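You operate a simulated robot arm through the tools that you are given. There is no shell and no other tool. Be economical: measure what you need, move in short steps, check, and stop when the job is done.

You run a simulated two-armed robot. Do the job below in one go: nothing can be reset, and whatever is moved stays where it is left.

JOB
Take the white wool dryer ball from the top of the white table and leave it on the top of the yellow counter. Take the yellow zip bag from the shelf under the white table and put it on the top of the brown counter. Take the jam jar that expires first from the top of the dryer and put it on the top of the sorting table. Open the deep drawer. Any order will do. Set down upright: wool dryer ball, jam jar.

Only the result counts: the job must be done as asked and must still hold three seconds after the hand-in. Knocking over, shifting, dropping, spilling or breaking anything else fails it.

ROBOT AND FRAMES
Two 7-joint arms with two-finger parallel grippers on one trunk, on a base that drives. Base frame: it is fixed to the floor where the robot stands at the start and does not move with it; the origin is under the middle of the robot, x ahead of it, y to its left, z up. Readings come in cm, rad, newtons and seconds.
The left shoulder is at the start at [7, 13.3, 115.1], the right one opposite. Places, roughly: deep drawer [-540, -290, 50]; jam jar [-100, 100, 125]; top of the brown counter [-240, -90, 90]; top of the sorting table [-140, -50, 80]; top of the yellow counter [-320, -40, 90]; wool dryer ball [50, 0, 100]; zip bag [50, -100, 50]. Payload 1.57 kg a hand.
Tool frame (each hand has its own): the origin (TCP) lies between the finger pads and is the grasp point; the fingertips stand 3 cm ahead of it; z points along the fingers, y is the line along which they close. The gripper opens to 8 cm. The fingers are 1.7 cm wide and 1.2 cm thick; the gripper's body (4 by 8.2 cm) begins 8 cm behind the TCP.
Orientation is that of the tool frame in the base frame, as a unit quaternion [x, y, z, w]. With the fingers straight down and closing along the base's y, the tool's x points along the base's -x, its y along +y and its z along -z.

CONTROLS
- The arms move only by the tool send_rows. It takes "left_increments", "right_increments" or both (then of equal length, played together; a hand with none holds still); each is a list of rows, each a list of 2 entries, a list of its own where there are three numbers: the shift along the tool's x, y, z in units of 500 mm (1.0 is 500 mm), then the turn, a rotation vector about the tool's x, y, z in units of 120 degrees (1.0 is 120 degrees). In form: [[[dx, dy, dz], [wx, wy, wz]], ...]. A call has 1 to 20 rows; each row is the pose to reach, as a shift and turn from the pose commanded when the call began, along the tool's axes at that moment. "left_grip" and "right_grip" are, for a hand that has rows, the gripper command, from -1 (shut) to 1 (fully open), values between in proportion, set as the call begins (left out, the last holds). A call with a number of a shift or a turn outside -1 to 1 is refused whole. A row lasts 0.2 s, in which the tool goes at most 5 cm and 0.15 rad; a call with a longer step from one row to the next is refused whole, and so is a gripper value outside its range. Where a pose cannot be reached the arm comes as near as it can. A force on the tool above 40 N (or 10 N above the force at the start of the call, whichever is more), or a blocked arm, ends the call early, and 0.2 s more pass. The fingers move at their own pace (about 15.3 cm/s each) and stop on an object; they squeeze with about 36 N. The grip force told is the motor's: it shows also when the fingers shut on nothing. Time passes only in rows, and 0.2 s behind the last, so rows that repeat a pose let the fingers close. It gives the time, the measured TCP pose, the force on the tool (base axes), the opening and the grip force at its end, in the units of the frame above (readings bear some noise), with the torque about the TCP (base axes, N m) and any sound that the robot's microphone picked up.
- Cameras (640 x 400 px; columns grow to the right, rows downward): "scene" is now at [13.18, -3.98, 138.56]; the picture's right is [-0.32, -0.95, 0.00], its down [-0.62, 0.21, -0.76] and it looks along [0.72, -0.24, -0.65] (base axes); focal length 249 px, centre (320, 200). "left" rides on the left gripper at [7.2, 0.7, -12.2] in its tool frame; the picture's right is [-0.09, 1.00, 0.00], its down [-0.84, -0.08, -0.54] and it looks along [-0.54, -0.05, 0.84] (tool axes); focal length 238 px, centre (320, 200). "right" rides on the right gripper at [7.2, -0.7, -12.2] in its tool frame; the picture's right is [0.09, 1.00, 0.00], its down [-0.84, 0.08, -0.54] and it looks along [-0.54, 0.05, 0.84] (tool axes); focal length 238 px, centre (320, 200). There is no depth. A picture from a camera that has moved, and an enlarged one, comes with that camera's place and axes in the base frame and with its lens. The place of the scene camera against the robot may be out by one fixed shift of up to 2.5 cm in any direction.
- get_image(camera): a new picture of that camera. It takes no simulated time.
- move_column(by): slides the trunk up (or, below 0, down) by that many cm; the arms and the scene camera ride with it, the base frame stays. It gives what a move gives, with no picture.
- roll_base(legs): drives the robot by 1 to 6 legs, each [ahead, left, turn to the left] in cm, cm and rad, along the robot's own axes; the way and the turn of a leg run together, so that a leg with both is an arc; at most 150 cm and 3.142 rad a leg. The arms and the cameras ride along, it lands a little off, and it stops where it bumps. It gives what a move gives.
- aim_head(pan, tilt): turns the head with the scene camera to pan (to the left, within 1.501 rad either way) and tilt (down, from -0.506 to 1.204), counted from straight ahead of the robot. It gives what a move gives.
- enlarge(camera, box): a new picture of the part [left, top, right, bottom] of that camera's present view, enlarged. It takes no simulated time.
- job_done(): hands the job in; it is judged then, once.

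Go step by step. Nothing tells you exact positions but the pictures and the camera data: compare them with the known pose of the tool, close in by small moves and look again before you grip or let go. The budget is 165 turns and 118 pictures, counting those below and the enlarged ones. Unless the task says otherwise, let go and move clear before handing in, and close with one line.

The tools are called as name(argument=value, ...) on one line, values as JSON. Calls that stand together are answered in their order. send_rows: Moves the arms, as the interface text tells. Its arguments: {"type":"object","properties":{"left_increments":{"type":"array"},"left_grip":{"type":"number"},"right_increments":{"type":"array"},"right_grip":{"type":"number"}},"required":[]} The other tools are called the same way: move_column (by) slides the trunk up or down; roll_base (legs) drives the base; aim_head (pan, tilt) turns the head that bears the scene camera; get_image (camera) takes a picture; enlarge (camera, box) takes an enlarged picture of a part of a camera's view; job_done () hands the job in.

At the start:

```text
clock: 0.0
left_ee_pos: [38.62, -4.56, 114.58]
left_tcp_rot: [0.0, 1.0, -0.001, 0.002]
left_contact_force: [-0.6, 0.0, 0.2]
left_moment: [0.03, 0.01, -0.01]
left_width: 8.0
left_grasp_force: 0.1
right_ee_pos: [31.11, -41.51, 113.52]
right_tcp_rot: [0.0, 1.0, 0.0, 0.0]
right_contact_force: [0.2, 0.0, -0.4]
right_moment: [-0.02, -0.01, -0.02]
right_width: 8.03
right_grasp_force: 0.0
trunk travel left (down, up): [-72.5, 21.5]
robot x, y, heading: [0.29, 0.37, 0.001]
head pan, tilt: [-0.323, 0.71]
```

scene: 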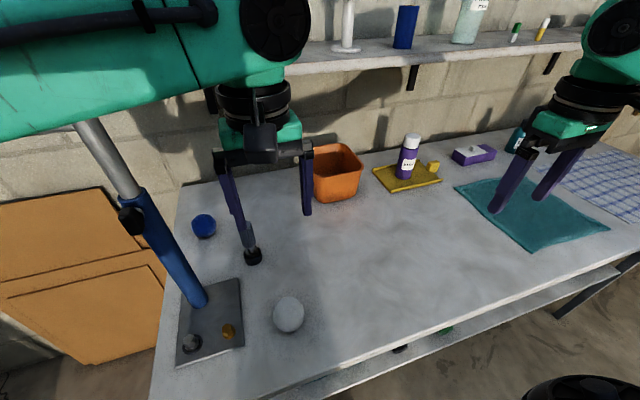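
right: 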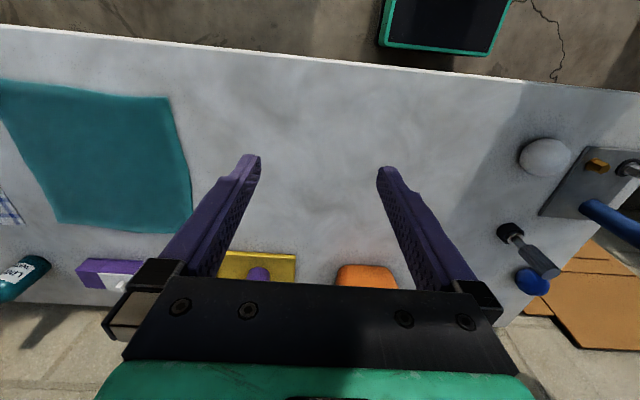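
left: 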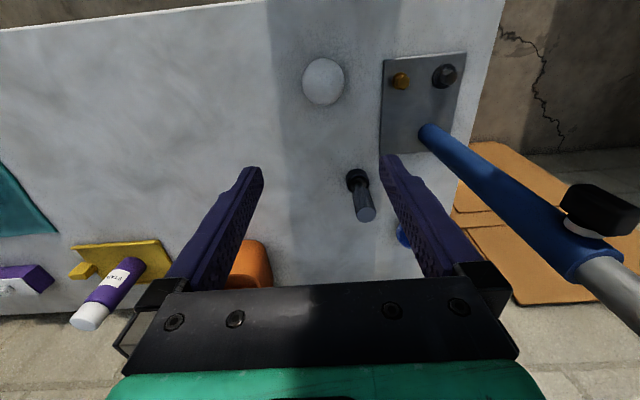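

I see the white ball at about [35.5, -4, 91], just under the left hand, with a lamp post to its left at about [43, 13]. I'll move the left hand over the ball, go down partway and look again.

send_rows(left_increments=[[[0.062, 0.012, 0], [0, 0, 0]], [[0.062, 0.012, 0.08], [0, 0, 0]], [[0.062, 0.012, 0.16], [0, 0, 0]], [[0.062, 0.012, 0.2], [0, 0, 0]]], left_grip=1)

get_image(camera="left")

get_image(camera="scene")

```text
clock: 1.0
left_ee_pos: [35.52, -4.01, 104.51]
left_tcp_rot: [0.0, 1.0, -0.001, 0.001]
left_contact_force: [-1.0, -0.1, -0.5]
left_moment: [-0.02, 0.0, 0.04]
left_width: 8.01
left_grasp_force: 0.0
right_ee_pos: [31.09, -41.51, 113.59]
right_tcp_rot: [0.0, 1.0, 0.001, 0.0]
right_contact_force: [-0.5, 0.0, 0.8]
right_moment: [0.02, -0.01, 0.03]
right_width: 8.02
right_grasp_force: 0.0
trunk travel left (down, up): [-72.5, 21.5]
robot x, y, heading: [-0.32, -0.06, 0.001]
head pan, tilt: [-0.323, 0.71]
```

```text
114 pictures are left
camera left: at [28.36, -3.24, 116.57], right [0.09, 1.0, 0.0], down [0.84, -0.07, 0.54], along [0.54, -0.05, -0.84], focal length 238 px, centre (320, 200)
```

left: 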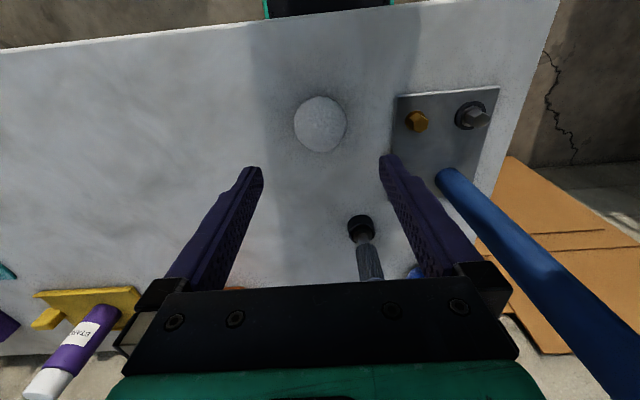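

```text
113 pictures are left
camera scene: at [13.12, -3.95, 138.57], right [-0.32, -0.95, 0.0], down [-0.62, 0.21, -0.76], along [0.72, -0.24, -0.65], focal length 249 px, centre (320, 200)
```

scene: 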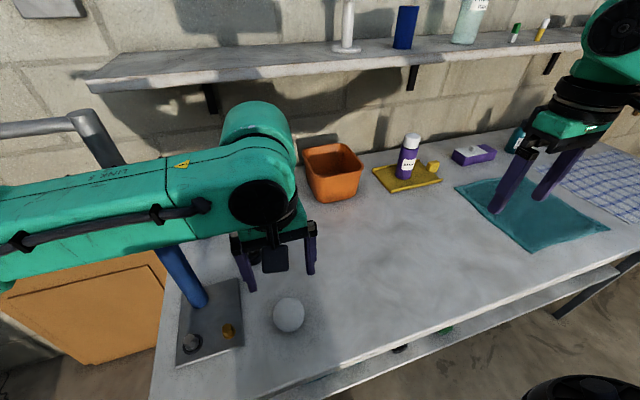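

The ball's centre comes out near [35.3, -4, 90.6], radius about 2.8, and the hand is lined up. I'll go down to z = 91.5 and shut the fingers.

send_rows(left_increments=[[[0.003, 0, 0.08], [0, 0, 0]], [[0.003, 0, 0.16], [0, 0, 0]], [[0.003, 0, 0.22], [0, 0, 0]], [[0.003, 0, 0.26], [0, 0, 0]]], left_grip=1)

get_image(camera="left")

```text
clock: 2.0
left_ee_pos: [35.54, -4.11, 91.6]
left_tcp_rot: [-0.001, 1.0, -0.001, 0.001]
left_contact_force: [1.2, -0.3, -0.5]
left_moment: [0.0, -0.02, 0.0]
left_width: 8.0
left_grasp_force: 0.1
right_ee_pos: [31.21, -41.33, 113.57]
right_tcp_rot: [0.0, 1.0, 0.0, 0.001]
right_contact_force: [-0.2, -0.2, 1.0]
right_moment: [0.0, 0.0, 0.0]
right_width: 7.98
right_grasp_force: 0.0
trunk travel left (down, up): [-72.5, 21.5]
robot x, y, heading: [0.11, -0.19, 0.002]
head pan, tilt: [-0.323, 0.71]
```

```text
112 pictures are left
camera left: at [28.39, -3.37, 103.57], right [0.09, 1.0, 0.0], down [0.84, -0.07, 0.54], along [0.54, -0.05, -0.84], focal length 238 px, centre (320, 200)
```

left: 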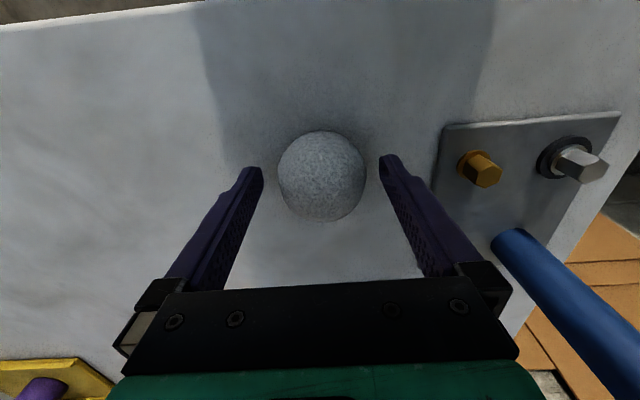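

The ball sits between the fingers, with its centre half a centimetre nearer the robot than the TCP. I'll nudge over, grip and lift straight up.

send_rows(left_increments=[[[0.01, 0, 0.005], [0, 0, 0]]], left_grip=1)

send_rows(left_increments=[[[0, 0, 0], [0, 0, 0]], [[0, 0, 0], [0, 0, 0]], [[0, 0, 0], [0, 0, 0]]], left_grip=-1)

send_rows(left_increments=[[[0, 0, -0.06], [0, 0, 0]], [[0, 0, -0.14], [0, 0, 0]], [[0, 0, -0.22], [0, 0, 0]], [[0, 0, -0.3], [0, 0, 0]]])

get_image(camera="left")

get_image(camera="right")

```text
clock: 2.4
left_ee_pos: [34.98, -3.96, 91.35]
left_tcp_rot: [-0.001, 1.0, -0.001, 0.001]
left_contact_force: [-0.1, -0.2, -0.1]
left_moment: [-0.02, -0.03, 0.02]
left_width: 8.0
left_grasp_force: 0.0
right_ee_pos: [31.21, -41.46, 113.67]
right_tcp_rot: [0.001, 1.0, 0.0, 0.0]
right_contact_force: [-1.2, -0.5, -0.3]
right_moment: [0.03, 0.0, 0.0]
right_width: 7.98
right_grasp_force: 0.0
trunk travel left (down, up): [-72.5, 21.5]
robot x, y, heading: [0.22, -0.01, -0.0]
head pan, tilt: [-0.323, 0.71]
```

```text
clock: 3.2
left_ee_pos: [34.99, -3.99, 91.31]
left_tcp_rot: [-0.001, 1.0, 0.0, 0.001]
left_contact_force: [-0.1, -0.6, -0.1]
left_moment: [0.04, -0.01, 0.03]
left_width: 5.89
left_grasp_force: 35.9
right_ee_pos: [31.03, -41.41, 113.61]
right_tcp_rot: [0.0, 1.0, -0.001, 0.0]
right_contact_force: [0.7, 0.4, -0.1]
right_moment: [0.01, -0.02, -0.02]
right_width: 8.03
right_grasp_force: 0.1
trunk travel left (down, up): [-72.5, 21.5]
robot x, y, heading: [-0.12, 0.14, 0.0]
head pan, tilt: [-0.323, 0.71]
```

```text
clock: 4.2
left_ee_pos: [34.91, -4.22, 106.36]
left_tcp_rot: [-0.002, 1.0, -0.001, 0.001]
left_contact_force: [-1.0, -0.4, -0.1]
left_moment: [-0.01, -0.01, 0.02]
left_width: 5.91
left_grasp_force: 35.9
right_ee_pos: [31.11, -41.49, 113.48]
right_tcp_rot: [0.0, 1.0, 0.001, -0.001]
right_contact_force: [-0.4, 0.4, 0.0]
right_moment: [0.01, 0.01, -0.03]
right_width: 8.0
right_grasp_force: 0.1
trunk travel left (down, up): [-72.5, 21.5]
robot x, y, heading: [-0.04, -0.01, 0.002]
head pan, tilt: [-0.323, 0.71]
```

```text
111 pictures are left
camera left: at [27.73, -3.51, 118.51], right [0.09, 1.0, 0.0], down [0.84, -0.08, 0.54], along [0.54, -0.05, -0.84], focal length 238 px, centre (320, 200)
```

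left: 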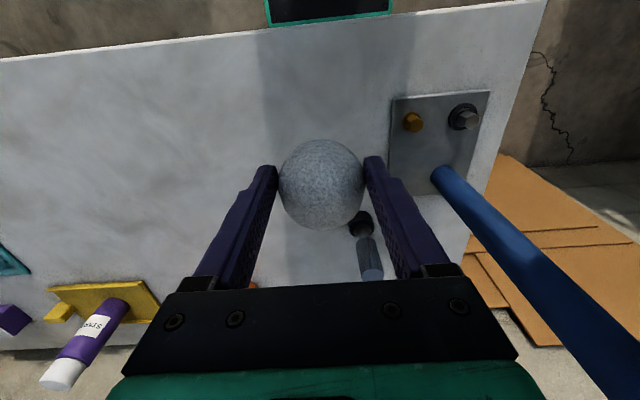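

```text
110 pictures are left
camera right: at [24.05, -42.17, 125.74], right [-0.09, 1.0, 0.0], down [0.84, 0.08, 0.54], along [0.54, 0.05, -0.84], focal length 238 px, centre (320, 200)
```

right: 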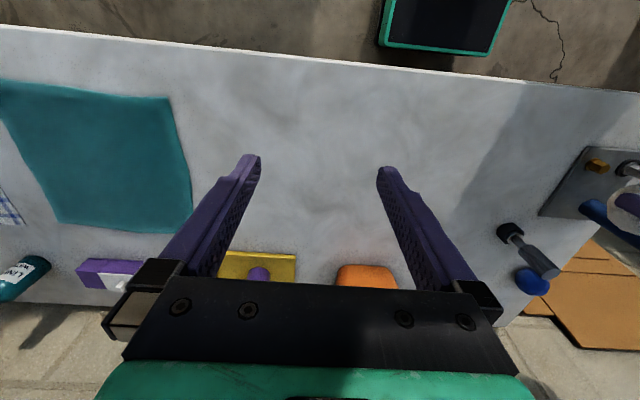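

The ball is held. There is a dark round object on the right near the zip bag, so before driving I'll look right and back around the room.

aim_head(pan=-1.1, tilt=0.7)

get_image(camera="scene")

aim_head(pan=-1.5, tilt=0.35)

get_image(camera="scene")

aim_head(pan=1.5, tilt=0.35)

get_image(camera="scene")

```text
clock: 5.3
left_ee_pos: [34.92, -4.25, 106.33]
left_tcp_rot: [-0.001, 1.0, -0.001, 0.001]
left_contact_force: [-0.3, 0.1, -0.2]
left_moment: [0.0, 0.0, 0.02]
left_width: 5.9
left_grasp_force: 36.0
right_ee_pos: [31.14, -41.53, 113.55]
right_tcp_rot: [0.0, 1.0, 0.001, 0.0]
right_contact_force: [-0.4, 0.4, -0.1]
right_moment: [-0.03, 0.01, 0.03]
right_width: 7.98
right_grasp_force: 0.0
trunk travel left (down, up): [-72.5, 21.5]
robot x, y, heading: [0.42, 0.13, -0.006]
head pan, tilt: [-1.1, 0.7]
```

```text
109 pictures are left
camera scene: at [9.03, -8.87, 138.66], right [-0.89, -0.45, 0.0], down [-0.29, 0.57, -0.76], along [0.35, -0.68, -0.64], focal length 249 px, centre (320, 200)
```

scene: 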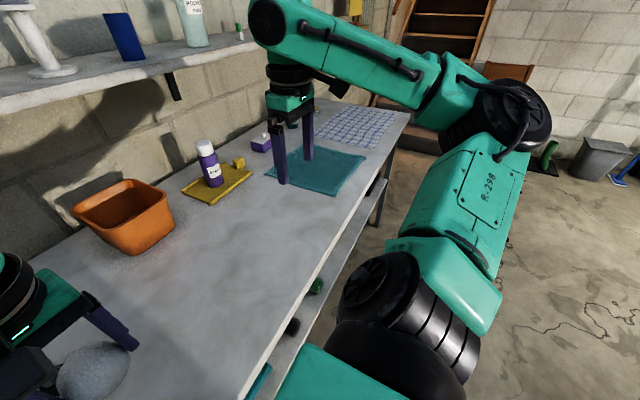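

```text
clock: 6.2
left_ee_pos: [34.94, -4.21, 106.35]
left_tcp_rot: [-0.002, 1.0, -0.001, 0.001]
left_contact_force: [-0.7, 0.5, -0.4]
left_moment: [0.01, 0.04, -0.01]
left_width: 5.87
left_grasp_force: 35.7
right_ee_pos: [31.35, -41.46, 113.59]
right_tcp_rot: [0.0, 1.0, 0.0, 0.0]
right_contact_force: [0.3, -0.3, -0.9]
right_moment: [0.01, -0.02, 0.02]
right_width: 8.0
right_grasp_force: 0.0
trunk travel left (down, up): [-72.5, 21.5]
robot x, y, heading: [-0.05, -0.19, -0.0]
head pan, tilt: [-1.499, 0.351]
```

```text
108 pictures are left
camera scene: at [5.85, -10.58, 141.79], right [-1.0, -0.07, 0.0], down [-0.03, 0.34, -0.94], along [0.07, -0.94, -0.34], focal length 249 px, centre (320, 200)
```

scene: 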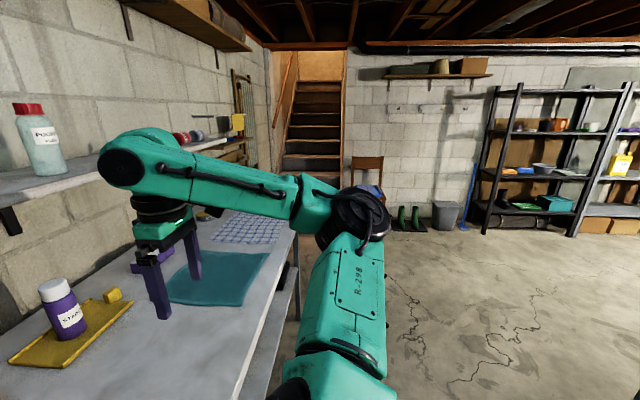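

```text
clock: 8.8
left_ee_pos: [34.9, -4.1, 106.38]
left_tcp_rot: [-0.002, 1.0, -0.001, 0.002]
left_contact_force: [0.0, 0.0, -1.0]
left_moment: [0.01, 0.03, 0.03]
left_width: 5.84
left_grasp_force: 35.7
right_ee_pos: [31.27, -41.48, 113.51]
right_tcp_rot: [0.0, 1.0, 0.001, 0.0]
right_contact_force: [0.2, -0.1, 0.4]
right_moment: [0.02, 0.01, -0.02]
right_width: 7.98
right_grasp_force: 0.1
trunk travel left (down, up): [-72.5, 21.5]
robot x, y, heading: [-0.0, -0.07, 0.0]
head pan, tilt: [1.499, 0.351]
```

```text
107 pictures are left
camera scene: at [5.84, 7.98, 141.8], right [1.0, -0.07, 0.0], down [-0.02, -0.34, -0.94], along [0.07, 0.94, -0.34], focal length 249 px, centre (320, 200)
```

scene: 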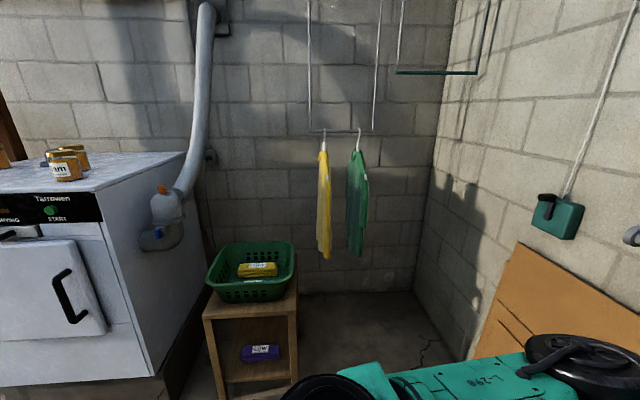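

The right side is open floor and the "dark object" was my own elbow. I'll back away from the table, slide right and look at the shelf underneath it.

roll_base(legs=[[-45, 0, 0], [0, -75, 0]])

aim_head(pan=0.0, tilt=0.75)

get_image(camera="scene")

```text
clock: 15.2
left_ee_pos: [-10.32, -79.71, 106.29]
left_tcp_rot: [0.007, 1.0, -0.001, 0.001]
left_contact_force: [0.6, -0.6, -0.2]
left_moment: [0.0, -0.03, -0.01]
left_width: 5.85
left_grasp_force: 36.1
right_ee_pos: [-14.73, -116.95, 113.56]
right_tcp_rot: [0.009, 1.0, 0.001, 0.0]
right_contact_force: [-0.4, 0.1, -1.0]
right_moment: [-0.03, 0.01, -0.01]
right_width: 7.99
right_grasp_force: 0.0
trunk travel left (down, up): [-72.5, 21.5]
robot x, y, heading: [-45.21, -74.9, -0.017]
head pan, tilt: [1.499, 0.351]
```

```text
clock: 16.8
left_ee_pos: [-10.35, -79.78, 106.3]
left_tcp_rot: [0.008, 1.0, -0.001, 0.001]
left_contact_force: [0.0, 0.4, -0.7]
left_moment: [-0.03, -0.02, -0.01]
left_width: 5.81
left_grasp_force: 36.3
right_ee_pos: [-14.74, -117.0, 113.5]
right_tcp_rot: [0.008, 1.0, 0.0, 0.001]
right_contact_force: [0.7, 0.1, -0.5]
right_moment: [-0.02, 0.02, 0.01]
right_width: 8.01
right_grasp_force: 0.0
trunk travel left (down, up): [-72.5, 21.5]
robot x, y, heading: [-45.3, -74.82, -0.017]
head pan, tilt: [0.0, 0.75]
```

```text
106 pictures are left
camera scene: at [-31.76, -76.54, 138.23], right [-0.02, -1.0, 0.0], down [-0.68, 0.01, -0.73], along [0.73, -0.01, -0.68], focal length 249 px, centre (320, 200)
```

scene: 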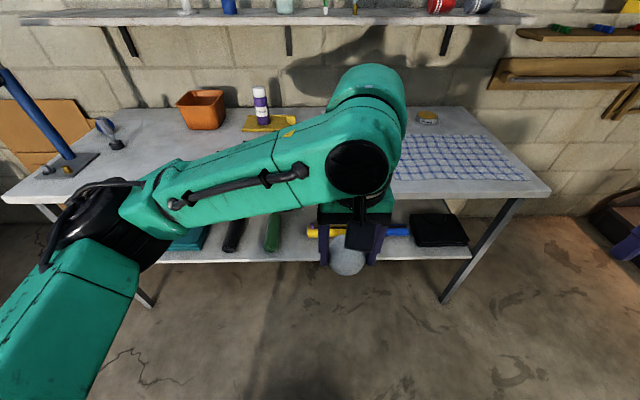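

Several things lie on the shelf below: something yellow and blue sits behind my gripper. I'll lower the trunk to see under the table.

move_column(by=-60)

aim_head(pan=-0.1, tilt=0.4)

get_image(camera="scene")

```text
refused: -60 is not a number from -40 to 40
```

```text
clock: 17.6
left_ee_pos: [-10.34, -79.85, 106.44]
left_tcp_rot: [0.007, 1.0, -0.001, 0.0]
left_contact_force: [-0.3, 0.3, 0.0]
left_moment: [0.0, 0.0, 0.0]
left_width: 5.83
left_grasp_force: 35.7
right_ee_pos: [-14.87, -117.08, 113.47]
right_tcp_rot: [0.009, 1.0, 0.0, 0.0]
right_contact_force: [0.0, 0.8, 0.9]
right_moment: [-0.01, 0.01, 0.0]
right_width: 8.03
right_grasp_force: 0.0
trunk travel left (down, up): [-72.5, 21.5]
robot x, y, heading: [-45.16, -75.13, -0.023]
head pan, tilt: [-0.099, 0.4]
```

```text
105 pictures are left
camera scene: at [-30.85, -77.48, 141.33], right [-0.12, -0.99, 0.0], down [-0.39, 0.05, -0.92], along [0.91, -0.11, -0.39], focal length 249 px, centre (320, 200)
```

scene: 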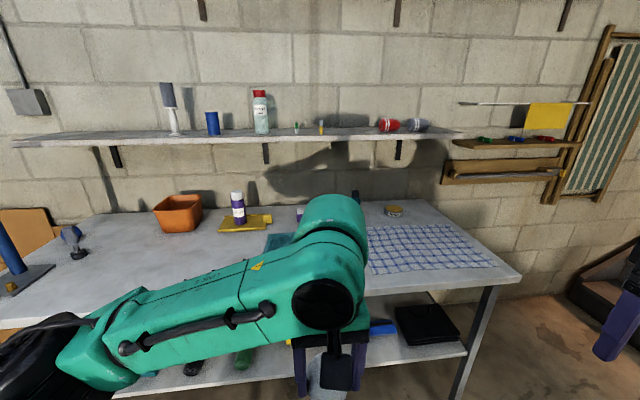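

The trunk takes at most 40 cm at once. I'll lower by 40 and look.

move_column(by=-40)

get_image(camera="scene")

```text
clock: 21.4
left_ee_pos: [-10.4, -79.87, 66.38]
left_tcp_rot: [0.008, 1.0, -0.001, 0.001]
left_contact_force: [0.3, 0.4, 0.5]
left_moment: [0.02, -0.02, 0.01]
left_width: 5.81
left_grasp_force: 36.0
right_ee_pos: [-14.81, -117.14, 73.54]
right_tcp_rot: [0.009, 1.0, 0.0, 0.0]
right_contact_force: [0.3, -0.2, 0.0]
right_moment: [-0.02, 0.01, 0.04]
right_width: 7.99
right_grasp_force: 0.1
trunk travel left (down, up): [-32.5, 61.5]
robot x, y, heading: [-45.02, -75.02, -0.017]
head pan, tilt: [-0.099, 0.4]
```

```text
104 pictures are left
camera scene: at [-30.86, -77.48, 101.35], right [-0.12, -0.99, 0.0], down [-0.39, 0.05, -0.92], along [0.91, -0.11, -0.39], focal length 249 px, centre (320, 200)
```

scene: 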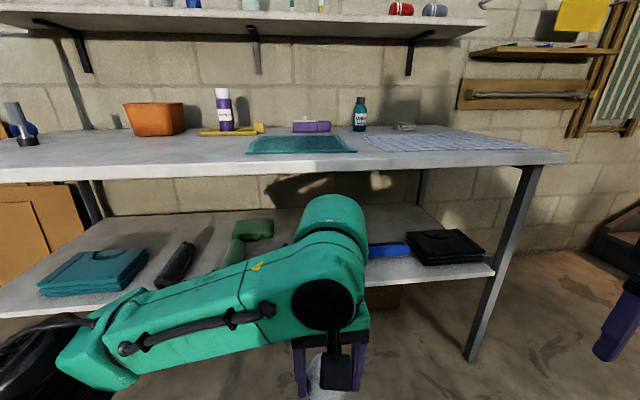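

The left arm blocks the view of the shelf. I'll bring it back and to the left.

send_rows(left_increments=[[[0.025, 0.07, 0], [0, 0, 0]], [[0.05, 0.14, 0], [0, 0, 0]], [[0.075, 0.21, 0], [0, 0, 0]], [[0.1, 0.28, 0], [0, 0, 0]], [[0.12, 0.35, 0], [0, 0, 0]], [[0.14, 0.42, 0], [0, 0, 0]]])

get_image(camera="scene")

```text
clock: 22.8
left_ee_pos: [-15.62, -64.3, 66.5]
left_tcp_rot: [0.008, 1.0, -0.001, 0.001]
left_contact_force: [1.0, -0.4, -0.3]
left_moment: [-0.02, 0.0, 0.01]
left_width: 5.79
left_grasp_force: 36.4
left hand out of reach, approached as far as the arm can: row 5, 6
right_ee_pos: [-14.7, -117.09, 73.55]
right_tcp_rot: [0.009, 1.0, 0.0, 0.0]
right_contact_force: [0.7, -0.7, 0.0]
right_moment: [-0.02, 0.01, 0.0]
right_width: 7.99
right_grasp_force: 0.0
trunk travel left (down, up): [-32.5, 61.5]
robot x, y, heading: [-45.61, -75.12, -0.018]
head pan, tilt: [-0.099, 0.4]
```

```text
103 pictures are left
camera scene: at [-30.87, -77.46, 101.34], right [-0.12, -0.99, 0.0], down [-0.39, 0.05, -0.92], along [0.91, -0.11, -0.39], focal length 249 px, centre (320, 200)
```

scene: 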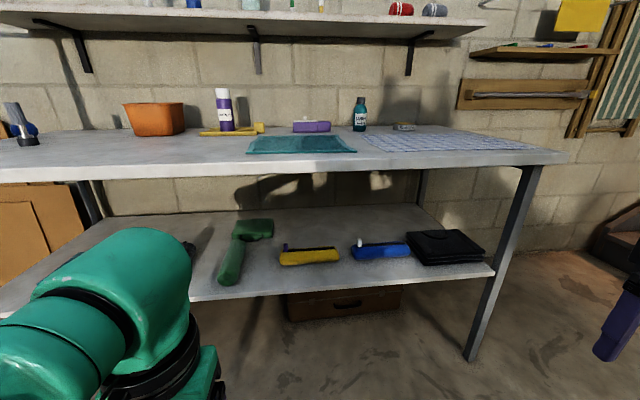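

The yellow zip bag lies on the shelf at about [42, -83, 48], with its long side along y and a blue pouch just to its right. I'll zoom in to size it up.

enlarge(camera="scene", box=[200, 190, 520, 390])

aim_head(pan=-0.75, tilt=0.5)

get_image(camera="scene")

```text
2.00 times, centred on (360, 290) of scene
camera zoom: at [-30.87, -77.46, 101.34], right [-0.12, -0.99, 0.0], down [-0.39, 0.05, -0.92], along [0.91, -0.11, -0.39], focal length 499 px, centre (240, 20)
```

zoom: 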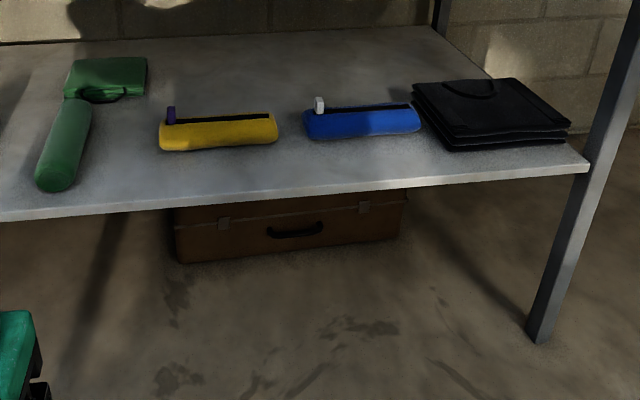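

```text
clock: 23.9
left_ee_pos: [-15.44, -64.27, 66.4]
left_tcp_rot: [0.008, 1.0, -0.001, 0.001]
left_contact_force: [-0.3, 0.6, -0.9]
left_moment: [0.02, -0.02, 0.01]
left_width: 5.79
left_grasp_force: 36.0
right_ee_pos: [-14.69, -117.01, 73.46]
right_tcp_rot: [0.008, 1.0, 0.0, 0.001]
right_contact_force: [-0.7, 0.0, 0.1]
right_moment: [-0.02, 0.0, -0.01]
right_width: 8.0
right_grasp_force: 0.0
trunk travel left (down, up): [-32.5, 61.5]
robot x, y, heading: [-45.01, -74.9, -0.018]
head pan, tilt: [-0.75, 0.499]
```

```text
101 pictures are left
camera scene: at [-33.51, -82.71, 100.43], right [-0.69, -0.72, 0.0], down [-0.34, 0.33, -0.88], along [0.63, -0.61, -0.48], focal length 249 px, centre (320, 200)
```

scene: 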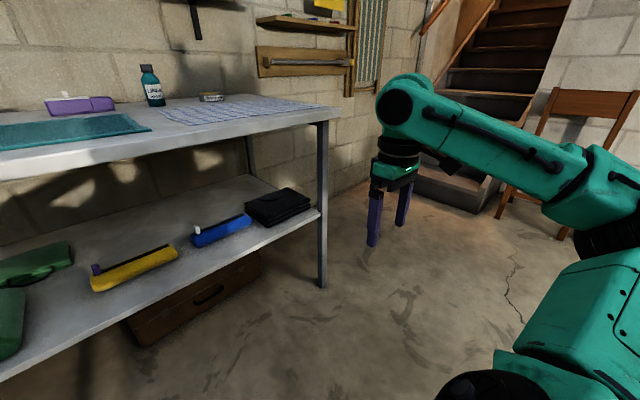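

The bag is about 20 × 6 × 5 cm, so I'll close across its narrow side (along x), tilting the hand so the wrist stays low under the table top. First I'll pull the left hand (ball) in close and turn the right hand by 90°.

send_rows(left_increments=[[[0.05, -0.01, -0.04], [0, 0, 0]], [[0.1, -0.02, -0.08], [0, 0, 0]], [[0.15, -0.03, -0.12], [0, 0, 0]], [[0.2, -0.04, -0.16], [0, 0, 0]], [[0.24, -0.05, -0.2], [0, 0, 0]], [[0.28, -0.06, -0.24], [0, 0, 0]], [[0.3, -0.06, -0.28], [0, 0, 0]], [[0.3, -0.06, -0.3], [0, 0, 0]], [[0.3, -0.06, -0.3], [0, 0, 0]], [[0.3, -0.06, -0.3], [0, 0, 0]], [[0.3, -0.06, -0.3], [0, 0, 0]]], right_increments=[[[0, 0, 0], [0, 0, 0.068]], [[0, 0, 0], [0, 0, 0.136]], [[0, 0, 0], [0, 0, 0.204]], [[0, 0, 0], [0, 0, 0.272]], [[0, 0, 0], [0, 0, 0.34]], [[0, 0, 0], [0, 0, 0.408]], [[0, 0, 0], [0, 0, 0.476]], [[0, 0, 0], [0, 0, 0.544]], [[0, 0, 0], [0, 0, 0.612]], [[0, 0, 0], [0, 0, 0.68]], [[0, 0, 0], [0, 0, 0.745]]], right_grip=1)

send_rows(right_increments=[[[0, 0, 0], [0, 0.058, 0]], [[0, 0, 0], [0, 0.117, 0]], [[0, 0, 0], [0, 0.175, 0]], [[0, 0, 0], [0, 0.233, 0]], [[0, 0, 0], [0, 0.29, 0]]], right_grip=1)

get_image(camera="scene")

```text
clock: 25.6
left_ee_pos: [-29.44, -66.16, 77.09]
left_tcp_rot: [-0.028, 0.996, 0.073, -0.051]
left_contact_force: [0.3, -0.2, -0.8]
left_moment: [-0.01, 0.01, 0.0]
left_width: 5.79
left_grasp_force: 36.1
right_ee_pos: [-14.8, -116.9, 73.57]
right_tcp_rot: [0.51, 0.86, 0.001, 0.002]
right_contact_force: [0.2, 0.4, 0.5]
right_moment: [0.03, -0.03, 0.0]
right_width: 7.99
right_grasp_force: 0.1
trunk travel left (down, up): [-32.5, 61.5]
robot x, y, heading: [-45.11, -75.19, -0.016]
head pan, tilt: [-0.75, 0.499]
stopped in row 8 (left hand): the arm was blocked; the commanded pose is now the measured one
```

```text
clock: 26.8
left_ee_pos: [-29.27, -66.03, 77.09]
left_tcp_rot: [-0.029, 0.996, 0.073, -0.051]
left_contact_force: [0.0, 0.1, 0.4]
left_moment: [-0.02, 0.0, -0.01]
left_width: 5.82
left_grasp_force: 36.0
right_ee_pos: [-14.75, -117.04, 73.6]
right_tcp_rot: [0.487, 0.82, 0.154, -0.257]
right_contact_force: [-0.1, -0.2, 0.4]
right_moment: [-0.01, -0.04, -0.03]
right_width: 8.02
right_grasp_force: 0.1
trunk travel left (down, up): [-32.5, 61.5]
robot x, y, heading: [-45.24, -75.18, -0.018]
head pan, tilt: [-0.75, 0.499]
```

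```text
100 pictures are left
camera scene: at [-35.28, -84.16, 100.52], right [-0.85, -0.52, 0.0], down [-0.24, 0.4, -0.88], along [0.46, -0.75, -0.47], focal length 249 px, centre (320, 200)
```

scene: 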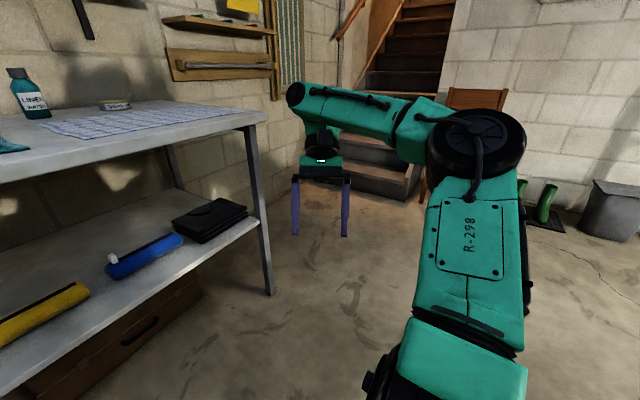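

The left hand got blocked on the way in (perhaps by the head), which cut the right hand's turn short. I'll ease the left hand back down and finish the right hand's turn about the vertical.

send_rows(left_increments=[[[-0.02, 0, 0.05], [0, 0, 0]], [[-0.03, 0, 0.11], [0, 0, 0]], [[-0.03, 0, 0.16], [0, 0, 0]], [[-0.03, 0, 0.2], [0, 0, 0]]], right_increments=[[[0, 0, 0], [-0.034, 0, 0.049]], [[0, 0, 0], [-0.068, 0, 0.097]], [[0, 0, 0], [-0.101, 0, 0.146]], [[0, 0, 0], [-0.135, 0, 0.195]]])

aim_head(pan=0.3, tilt=0.9)

get_image(camera="scene")

```text
clock: 27.8
left_ee_pos: [-28.6, -65.53, 71.2]
left_tcp_rot: [-0.026, 0.996, 0.072, -0.051]
left_contact_force: [-0.7, 0.5, -0.1]
left_moment: [-0.03, 0.0, -0.01]
left_width: 5.8
left_grasp_force: 36.2
left hand out of reach, approached as far as the arm can: row 3, 4
right_ee_pos: [-14.77, -117.05, 73.63]
right_tcp_rot: [0.675, 0.675, 0.211, -0.211]
right_contact_force: [0.3, -0.7, -0.3]
right_moment: [-0.01, 0.02, -0.03]
right_width: 8.0
right_grasp_force: 0.1
trunk travel left (down, up): [-32.5, 61.5]
robot x, y, heading: [-45.35, -75.22, -0.019]
head pan, tilt: [-0.75, 0.499]
```

```text
clock: 29.1
left_ee_pos: [-28.49, -65.49, 71.28]
left_tcp_rot: [-0.028, 0.996, 0.073, -0.051]
left_contact_force: [-1.2, -0.3, -0.6]
left_moment: [0.01, -0.02, 0.0]
left_width: 5.74
left_grasp_force: 36.4
right_ee_pos: [-14.85, -117.04, 73.53]
right_tcp_rot: [0.674, 0.675, 0.212, -0.211]
right_contact_force: [-0.3, 0.7, -0.5]
right_moment: [0.02, 0.0, 0.0]
right_width: 8.01
right_grasp_force: 0.1
trunk travel left (down, up): [-32.5, 61.5]
robot x, y, heading: [-45.37, -75.0, -0.018]
head pan, tilt: [0.3, 0.901]
```

```text
99 pictures are left
camera scene: at [-32.81, -74.3, 97.04], right [0.28, -0.96, 0.0], down [-0.75, -0.22, -0.62], along [0.6, 0.17, -0.78], focal length 249 px, centre (320, 200)
```

scene: 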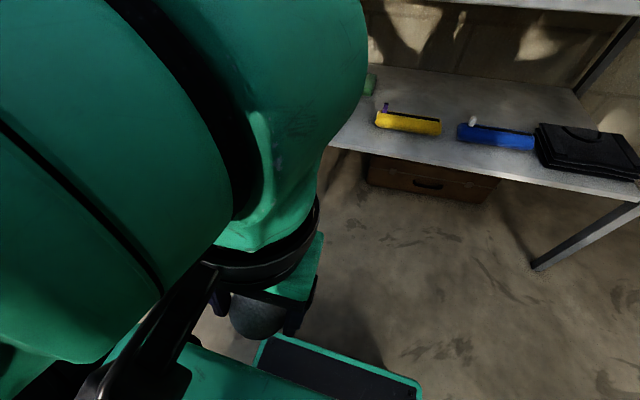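

Both arms look fine: the ball is tucked in near the body. Now I bring the right hand in front, still clear of the table, and lower the trunk so the fingers pass just above the bag's height.

send_rows(right_increments=[[[0.061, 0.02, 0.042], [0, 0, 0]], [[0.122, 0.04, 0.085], [0, 0, 0]], [[0.183, 0.06, 0.127], [0, 0, 0]], [[0.244, 0.08, 0.17], [0, 0, 0]], [[0.305, 0.1, 0.212], [0, 0, 0]], [[0.366, 0.12, 0.255], [0, 0, 0]], [[0.427, 0.14, 0.297], [0, 0, 0]]], right_grip=1)

move_column(by=-15.5)

aim_head(pan=-0.4, tilt=0.5)

get_image(camera="scene")

get_image(camera="right")

```text
clock: 30.7
left_ee_pos: [-28.32, -65.41, 71.2]
left_tcp_rot: [-0.027, 0.996, 0.073, -0.052]
left_contact_force: [-0.2, 0.9, -0.8]
left_moment: [-0.04, 0.01, 0.01]
left_width: 5.77
left_grasp_force: 35.9
right_ee_pos: [-7.78, -90.96, 73.69]
right_tcp_rot: [0.674, 0.675, 0.211, -0.212]
right_contact_force: [0.2, 1.0, 0.6]
right_moment: [-0.02, -0.01, 0.0]
right_width: 7.99
right_grasp_force: 0.0
trunk travel left (down, up): [-32.5, 61.5]
robot x, y, heading: [-45.22, -75.0, -0.016]
head pan, tilt: [0.3, 0.901]
```

```text
clock: 32.5
left_ee_pos: [-28.45, -65.55, 55.59]
left_tcp_rot: [-0.027, 0.996, 0.073, -0.051]
left_contact_force: [0.1, 0.3, -0.7]
left_moment: [-0.03, 0.01, -0.02]
left_width: 5.79
left_grasp_force: 35.6
right_ee_pos: [-7.78, -91.19, 58.23]
right_tcp_rot: [0.674, 0.675, 0.211, -0.212]
right_contact_force: [1.0, -0.8, 0.5]
right_moment: [-0.01, 0.01, -0.01]
right_width: 7.99
right_grasp_force: 0.0
trunk travel left (down, up): [-17.0, 77.0]
robot x, y, heading: [-44.7, -75.4, -0.02]
head pan, tilt: [0.3, 0.901]
```

```text
clock: 33.5
left_ee_pos: [-28.54, -65.44, 55.72]
left_tcp_rot: [-0.028, 0.996, 0.073, -0.051]
left_contact_force: [-0.8, -0.3, 0.1]
left_moment: [0.0, -0.04, 0.03]
left_width: 5.79
left_grasp_force: 35.9
right_ee_pos: [-7.82, -91.19, 58.24]
right_tcp_rot: [0.674, 0.675, 0.212, -0.211]
right_contact_force: [-0.4, 0.2, -0.4]
right_moment: [0.04, 0.0, 0.01]
right_width: 7.99
right_grasp_force: 0.1
trunk travel left (down, up): [-17.0, 77.0]
robot x, y, heading: [-45.21, -75.37, -0.017]
head pan, tilt: [-0.4, 0.499]
```

```text
98 pictures are left
camera scene: at [-31.74, -80.07, 84.92], right [-0.4, -0.91, 0.0], down [-0.44, 0.19, -0.88], along [0.8, -0.36, -0.48], focal length 249 px, centre (320, 200)
```

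scene: 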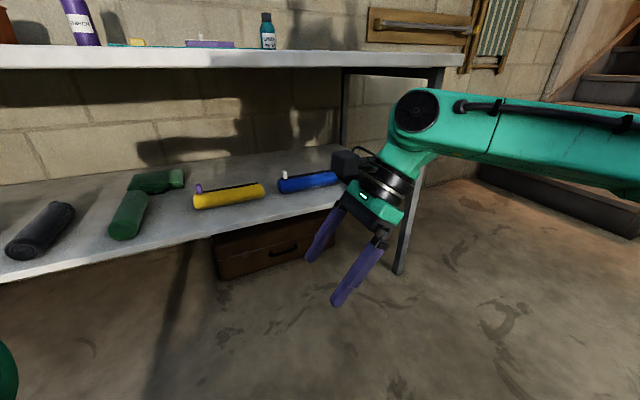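

```text
97 pictures are left
camera right: at [-8.33, -92.15, 72.28], right [1.0, 0.08, 0.05], down [0.08, -1.0, -0.03], along [0.05, 0.04, -1.0], focal length 238 px, centre (320, 200)
```

right: 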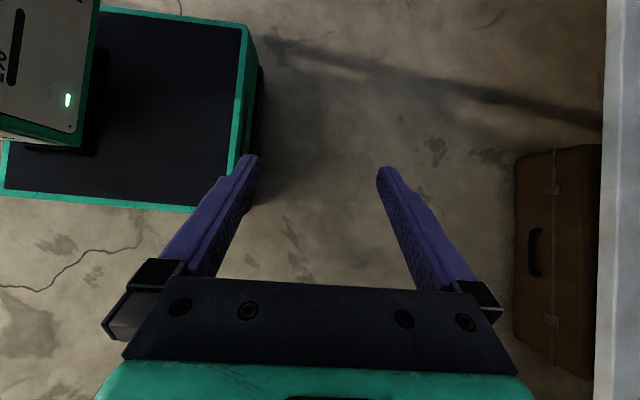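

The shelf top seems to be at z ≈ 46–47.5 and the table's underside at ≈ 84.5; my wrist tops out near 82, so I'll tilt the hand 15° more and lower by 2 cm. Then I drive most of the way in and look from the hand camera.

send_rows(right_increments=[[[0, 0, 0], [0, 0.063, 0]], [[0, 0, 0], [0, 0.125, 0]]], right_grip=1)

move_column(by=-1.5)

roll_base(legs=[[38, 9.5, 0.017]])

get_image(camera="scene")

get_image(camera="right")

```text
clock: 34.1
left_ee_pos: [-28.48, -65.56, 55.7]
left_tcp_rot: [-0.028, 0.996, 0.073, -0.051]
left_contact_force: [-0.5, -0.3, -0.3]
left_moment: [-0.01, -0.03, -0.01]
left_width: 5.76
left_grasp_force: 35.7
right_ee_pos: [-7.71, -91.06, 58.14]
right_tcp_rot: [0.641, 0.641, 0.299, -0.298]
right_contact_force: [0.0, -0.2, 0.8]
right_moment: [0.03, 0.02, 0.0]
right_width: 8.0
right_grasp_force: 0.0
trunk travel left (down, up): [-17.0, 77.0]
robot x, y, heading: [-45.59, -75.05, -0.021]
head pan, tilt: [-0.4, 0.499]
```

```text
clock: 34.8
left_ee_pos: [-28.37, -65.55, 54.21]
left_tcp_rot: [-0.028, 0.996, 0.073, -0.051]
left_contact_force: [-0.2, 0.4, -0.6]
left_moment: [-0.01, 0.0, -0.02]
left_width: 5.76
left_grasp_force: 36.0
right_ee_pos: [-7.64, -91.18, 56.71]
right_tcp_rot: [0.641, 0.642, 0.298, -0.298]
right_contact_force: [0.5, 0.4, 0.3]
right_moment: [0.01, -0.01, 0.01]
right_width: 8.0
right_grasp_force: 0.1
trunk travel left (down, up): [-15.5, 78.5]
robot x, y, heading: [-45.13, -75.4, -0.023]
head pan, tilt: [-0.4, 0.499]
```

```text
clock: 37.2
left_ee_pos: [9.73, -55.84, 54.05]
left_tcp_rot: [-0.037, 0.995, 0.073, -0.052]
left_contact_force: [0.7, -1.2, -0.9]
left_moment: [-0.01, 0.02, 0.05]
left_width: 5.76
left_grasp_force: 36.1
right_ee_pos: [30.79, -81.08, 56.64]
right_tcp_rot: [0.635, 0.647, 0.295, -0.301]
right_contact_force: [-0.5, -0.5, 0.1]
right_moment: [0.0, 0.04, -0.01]
right_width: 8.0
right_grasp_force: 0.0
trunk travel left (down, up): [-15.5, 78.5]
robot x, y, heading: [-6.58, -65.44, -0.001]
head pan, tilt: [-0.4, 0.499]
```

```text
96 pictures are left
camera scene: at [6.72, -70.55, 83.43], right [-0.39, -0.92, 0.0], down [-0.44, 0.19, -0.88], along [0.81, -0.34, -0.48], focal length 249 px, centre (320, 200)
```

scene: 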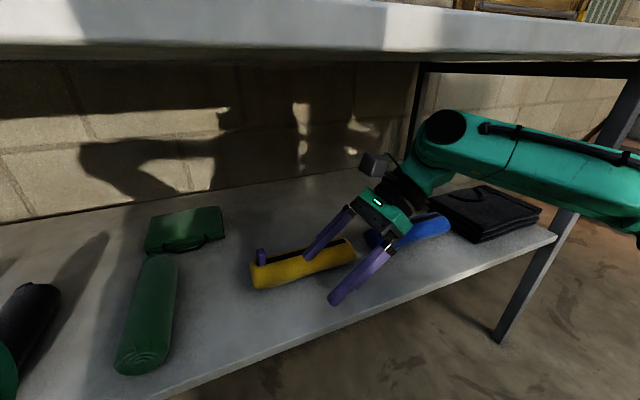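

```text
95 pictures are left
camera right: at [30.45, -85.85, 70.04], right [0.99, 0.08, 0.07], down [0.1, -0.95, -0.29], along [0.04, 0.29, -0.95], focal length 238 px, centre (320, 200)
```

right: 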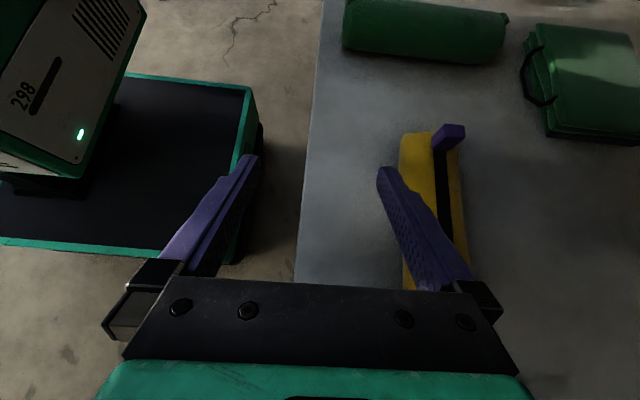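

From the hand camera the bag spans x ≈ 39–45.4, y ≈ -71 to -92, so its middle is near [42.2, -82]. I'll raise 1 cm for clearance and drive the last 11.4 cm so the fingers straddle it from above.

move_column(by=1)

roll_base(legs=[[11.4, 0, 0]])

get_image(camera="right")

get_image(camera="scene")

```text
clock: 37.8
left_ee_pos: [9.78, -55.87, 55.21]
left_tcp_rot: [-0.036, 0.995, 0.074, -0.052]
left_contact_force: [0.4, -0.1, -0.4]
left_moment: [-0.01, 0.04, 0.01]
left_width: 5.75
left_grasp_force: 35.9
right_ee_pos: [30.93, -81.18, 57.61]
right_tcp_rot: [0.636, 0.647, 0.295, -0.3]
right_contact_force: [0.3, -0.6, -0.4]
right_moment: [0.01, 0.03, 0.0]
right_width: 7.97
right_grasp_force: 0.2
trunk travel left (down, up): [-16.5, 77.5]
robot x, y, heading: [-6.78, -65.49, -0.002]
head pan, tilt: [-0.4, 0.499]
```

```text
clock: 39.0
left_ee_pos: [21.07, -55.91, 55.23]
left_tcp_rot: [-0.036, 0.995, 0.073, -0.051]
left_contact_force: [-0.6, 0.2, -0.1]
left_moment: [-0.04, 0.05, 0.04]
left_width: 5.79
left_grasp_force: 36.0
right_ee_pos: [42.21, -81.33, 57.62]
right_tcp_rot: [0.635, 0.647, 0.295, -0.301]
right_contact_force: [-0.1, -0.5, 1.1]
right_moment: [0.02, 0.02, 0.0]
right_width: 7.98
right_grasp_force: 0.1
trunk travel left (down, up): [-16.5, 77.5]
robot x, y, heading: [4.44, -65.52, 0.001]
head pan, tilt: [-0.4, 0.499]
```

```text
94 pictures are left
camera right: at [41.79, -85.85, 71.04], right [0.99, 0.08, 0.07], down [0.1, -0.95, -0.29], along [0.04, 0.29, -0.95], focal length 238 px, centre (320, 200)
```

right: 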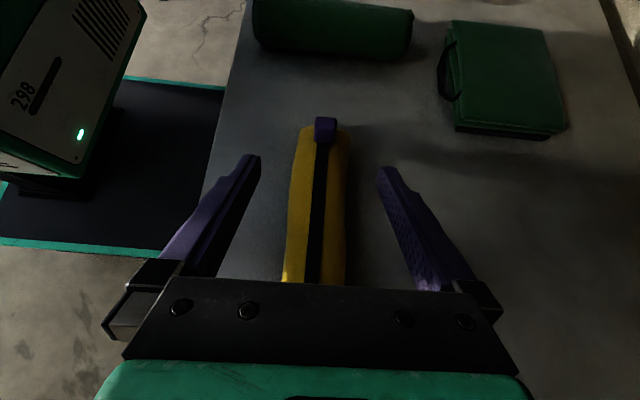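

```text
93 pictures are left
camera scene: at [18.07, -70.55, 84.42], right [-0.39, -0.92, 0.0], down [-0.44, 0.19, -0.88], along [0.81, -0.34, -0.48], focal length 249 px, centre (320, 200)
```

scene: 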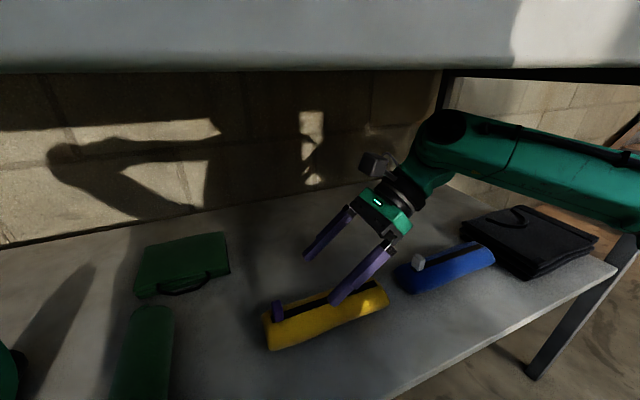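

The fingers straddle the bag cleanly. I'll lower the hand by the arm alone (so the ball stays put) about 6.6 cm and look.

send_rows(right_increments=[[[-0.034, 0.002, 0.0285], [0, 0, 0]], [[-0.068, 0.002, 0.057], [0, 0, 0]], [[-0.101, 0.002, 0.085], [0, 0, 0]]], right_grip=1)

get_image(camera="right")

get_image(camera="scene")

```text
clock: 39.8
left_ee_pos: [21.16, -55.85, 55.2]
left_tcp_rot: [-0.037, 0.995, 0.073, -0.051]
left_contact_force: [0.1, -0.1, -0.4]
left_moment: [0.0, 0.03, 0.03]
left_width: 5.74
left_grasp_force: 36.0
right_ee_pos: [42.39, -81.02, 50.93]
right_tcp_rot: [0.635, 0.647, 0.295, -0.301]
right_contact_force: [0.3, 0.1, -1.4]
right_moment: [-0.01, 0.02, 0.0]
right_width: 7.98
right_grasp_force: 0.1
trunk travel left (down, up): [-16.5, 77.5]
robot x, y, heading: [4.34, -65.88, -0.001]
head pan, tilt: [-0.4, 0.499]
```

```text
92 pictures are left
camera right: at [41.96, -85.79, 64.36], right [0.99, 0.08, 0.07], down [0.1, -0.95, -0.29], along [0.04, 0.29, -0.95], focal length 238 px, centre (320, 200)
```

right: 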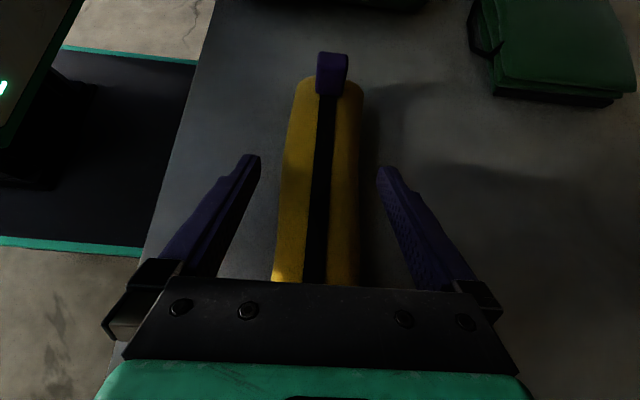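

```text
91 pictures are left
camera scene: at [18.05, -70.55, 84.43], right [-0.39, -0.92, 0.0], down [-0.44, 0.19, -0.88], along [0.81, -0.34, -0.48], focal length 249 px, centre (320, 200)
```

scene: 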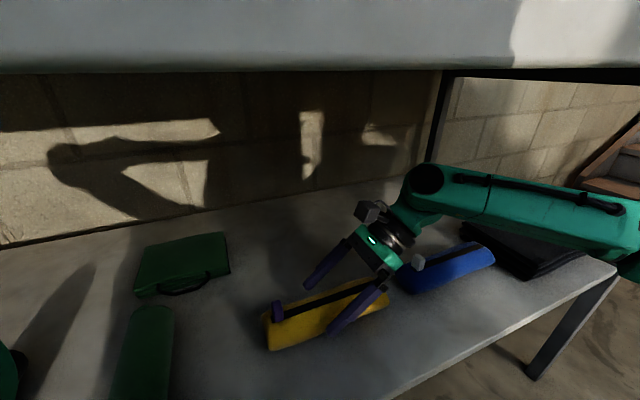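

No contact yet and the bag sits well between the pads. I'll go down 0.8 cm more, then shut the fingers.

send_rows(right_increments=[[[-0.012, 0, 0.01], [0, 0, 0]]], right_grip=1)

send_rows(right_increments=[[[0, 0, 0], [0, 0, 0]], [[0, 0, 0], [0, 0, 0]], [[0, 0, 0], [0, 0, 0]]], right_grip=-1)

get_image(camera="right")

```text
clock: 40.2
left_ee_pos: [21.1, -55.94, 55.21]
left_tcp_rot: [-0.036, 0.995, 0.073, -0.052]
left_contact_force: [0.4, 0.6, -1.4]
left_moment: [0.01, 0.02, 0.06]
left_width: 5.74
left_grasp_force: 36.1
right_ee_pos: [42.44, -81.17, 50.2]
right_tcp_rot: [0.635, 0.647, 0.295, -0.301]
right_contact_force: [0.0, 0.8, -0.3]
right_moment: [-0.02, 0.0, -0.02]
right_width: 8.02
right_grasp_force: 0.1
trunk travel left (down, up): [-16.5, 77.5]
robot x, y, heading: [4.35, -65.58, 0.002]
head pan, tilt: [-0.4, 0.499]
```

```text
clock: 41.0
left_ee_pos: [21.16, -55.94, 55.11]
left_tcp_rot: [-0.037, 0.995, 0.073, -0.052]
left_contact_force: [-0.1, -1.1, -0.9]
left_moment: [-0.02, -0.02, -0.02]
left_width: 5.76
left_grasp_force: 36.1
right_ee_pos: [42.53, -81.13, 50.22]
right_tcp_rot: [0.635, 0.648, 0.295, -0.3]
right_contact_force: [0.2, 0.0, 0.2]
right_moment: [0.01, -0.02, 0.01]
right_width: 6.15
right_grasp_force: 36.0
trunk travel left (down, up): [-16.5, 77.5]
robot x, y, heading: [4.7, -65.82, -0.007]
head pan, tilt: [-0.4, 0.499]
```

```text
90 pictures are left
camera right: at [41.99, -85.76, 63.57], right [0.99, 0.08, 0.07], down [0.1, -0.95, -0.29], along [0.04, 0.29, -0.95], focal length 238 px, centre (320, 200)
```

right: 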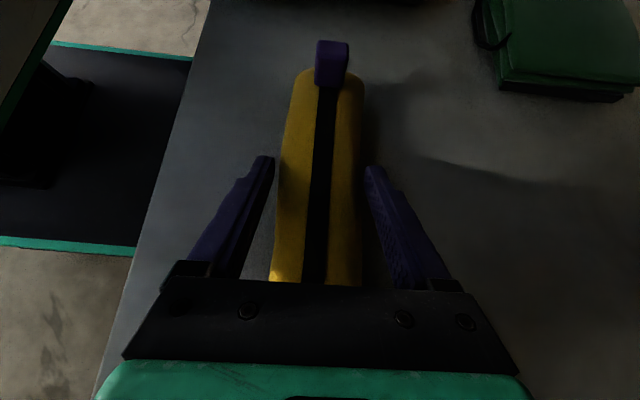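

Gripped at 6.15 cm with full force. I'll lift 6 cm, check, then back straight out.

send_rows(right_increments=[[[0.031, 0, -0.026], [0, 0, 0]], [[0.061, 0, -0.051], [0, 0, 0]], [[0.092, 0, -0.077], [0, 0, 0]]])

get_image(camera="scene")

```text
clock: 41.8
left_ee_pos: [21.08, -55.89, 55.2]
left_tcp_rot: [-0.037, 0.995, 0.073, -0.051]
left_contact_force: [0.0, 0.1, -0.5]
left_moment: [-0.02, 0.01, -0.01]
left_width: 5.73
left_grasp_force: 35.9
right_ee_pos: [42.26, -80.95, 56.3]
right_tcp_rot: [0.636, 0.647, 0.295, -0.3]
right_contact_force: [-0.4, 0.3, -1.0]
right_moment: [0.04, -0.03, 0.0]
right_width: 6.15
right_grasp_force: 36.0
trunk travel left (down, up): [-16.5, 77.5]
robot x, y, heading: [4.6, -65.82, -0.0]
head pan, tilt: [-0.4, 0.499]
```

```text
89 pictures are left
camera scene: at [18.06, -70.55, 84.43], right [-0.39, -0.92, 0.0], down [-0.44, 0.19, -0.88], along [0.81, -0.34, -0.48], focal length 249 px, centre (320, 200)
```

scene: 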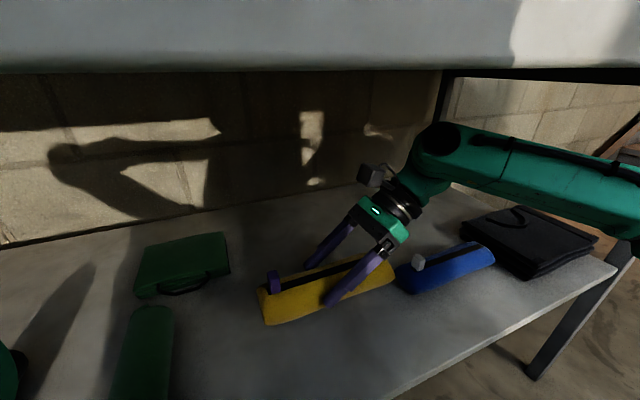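

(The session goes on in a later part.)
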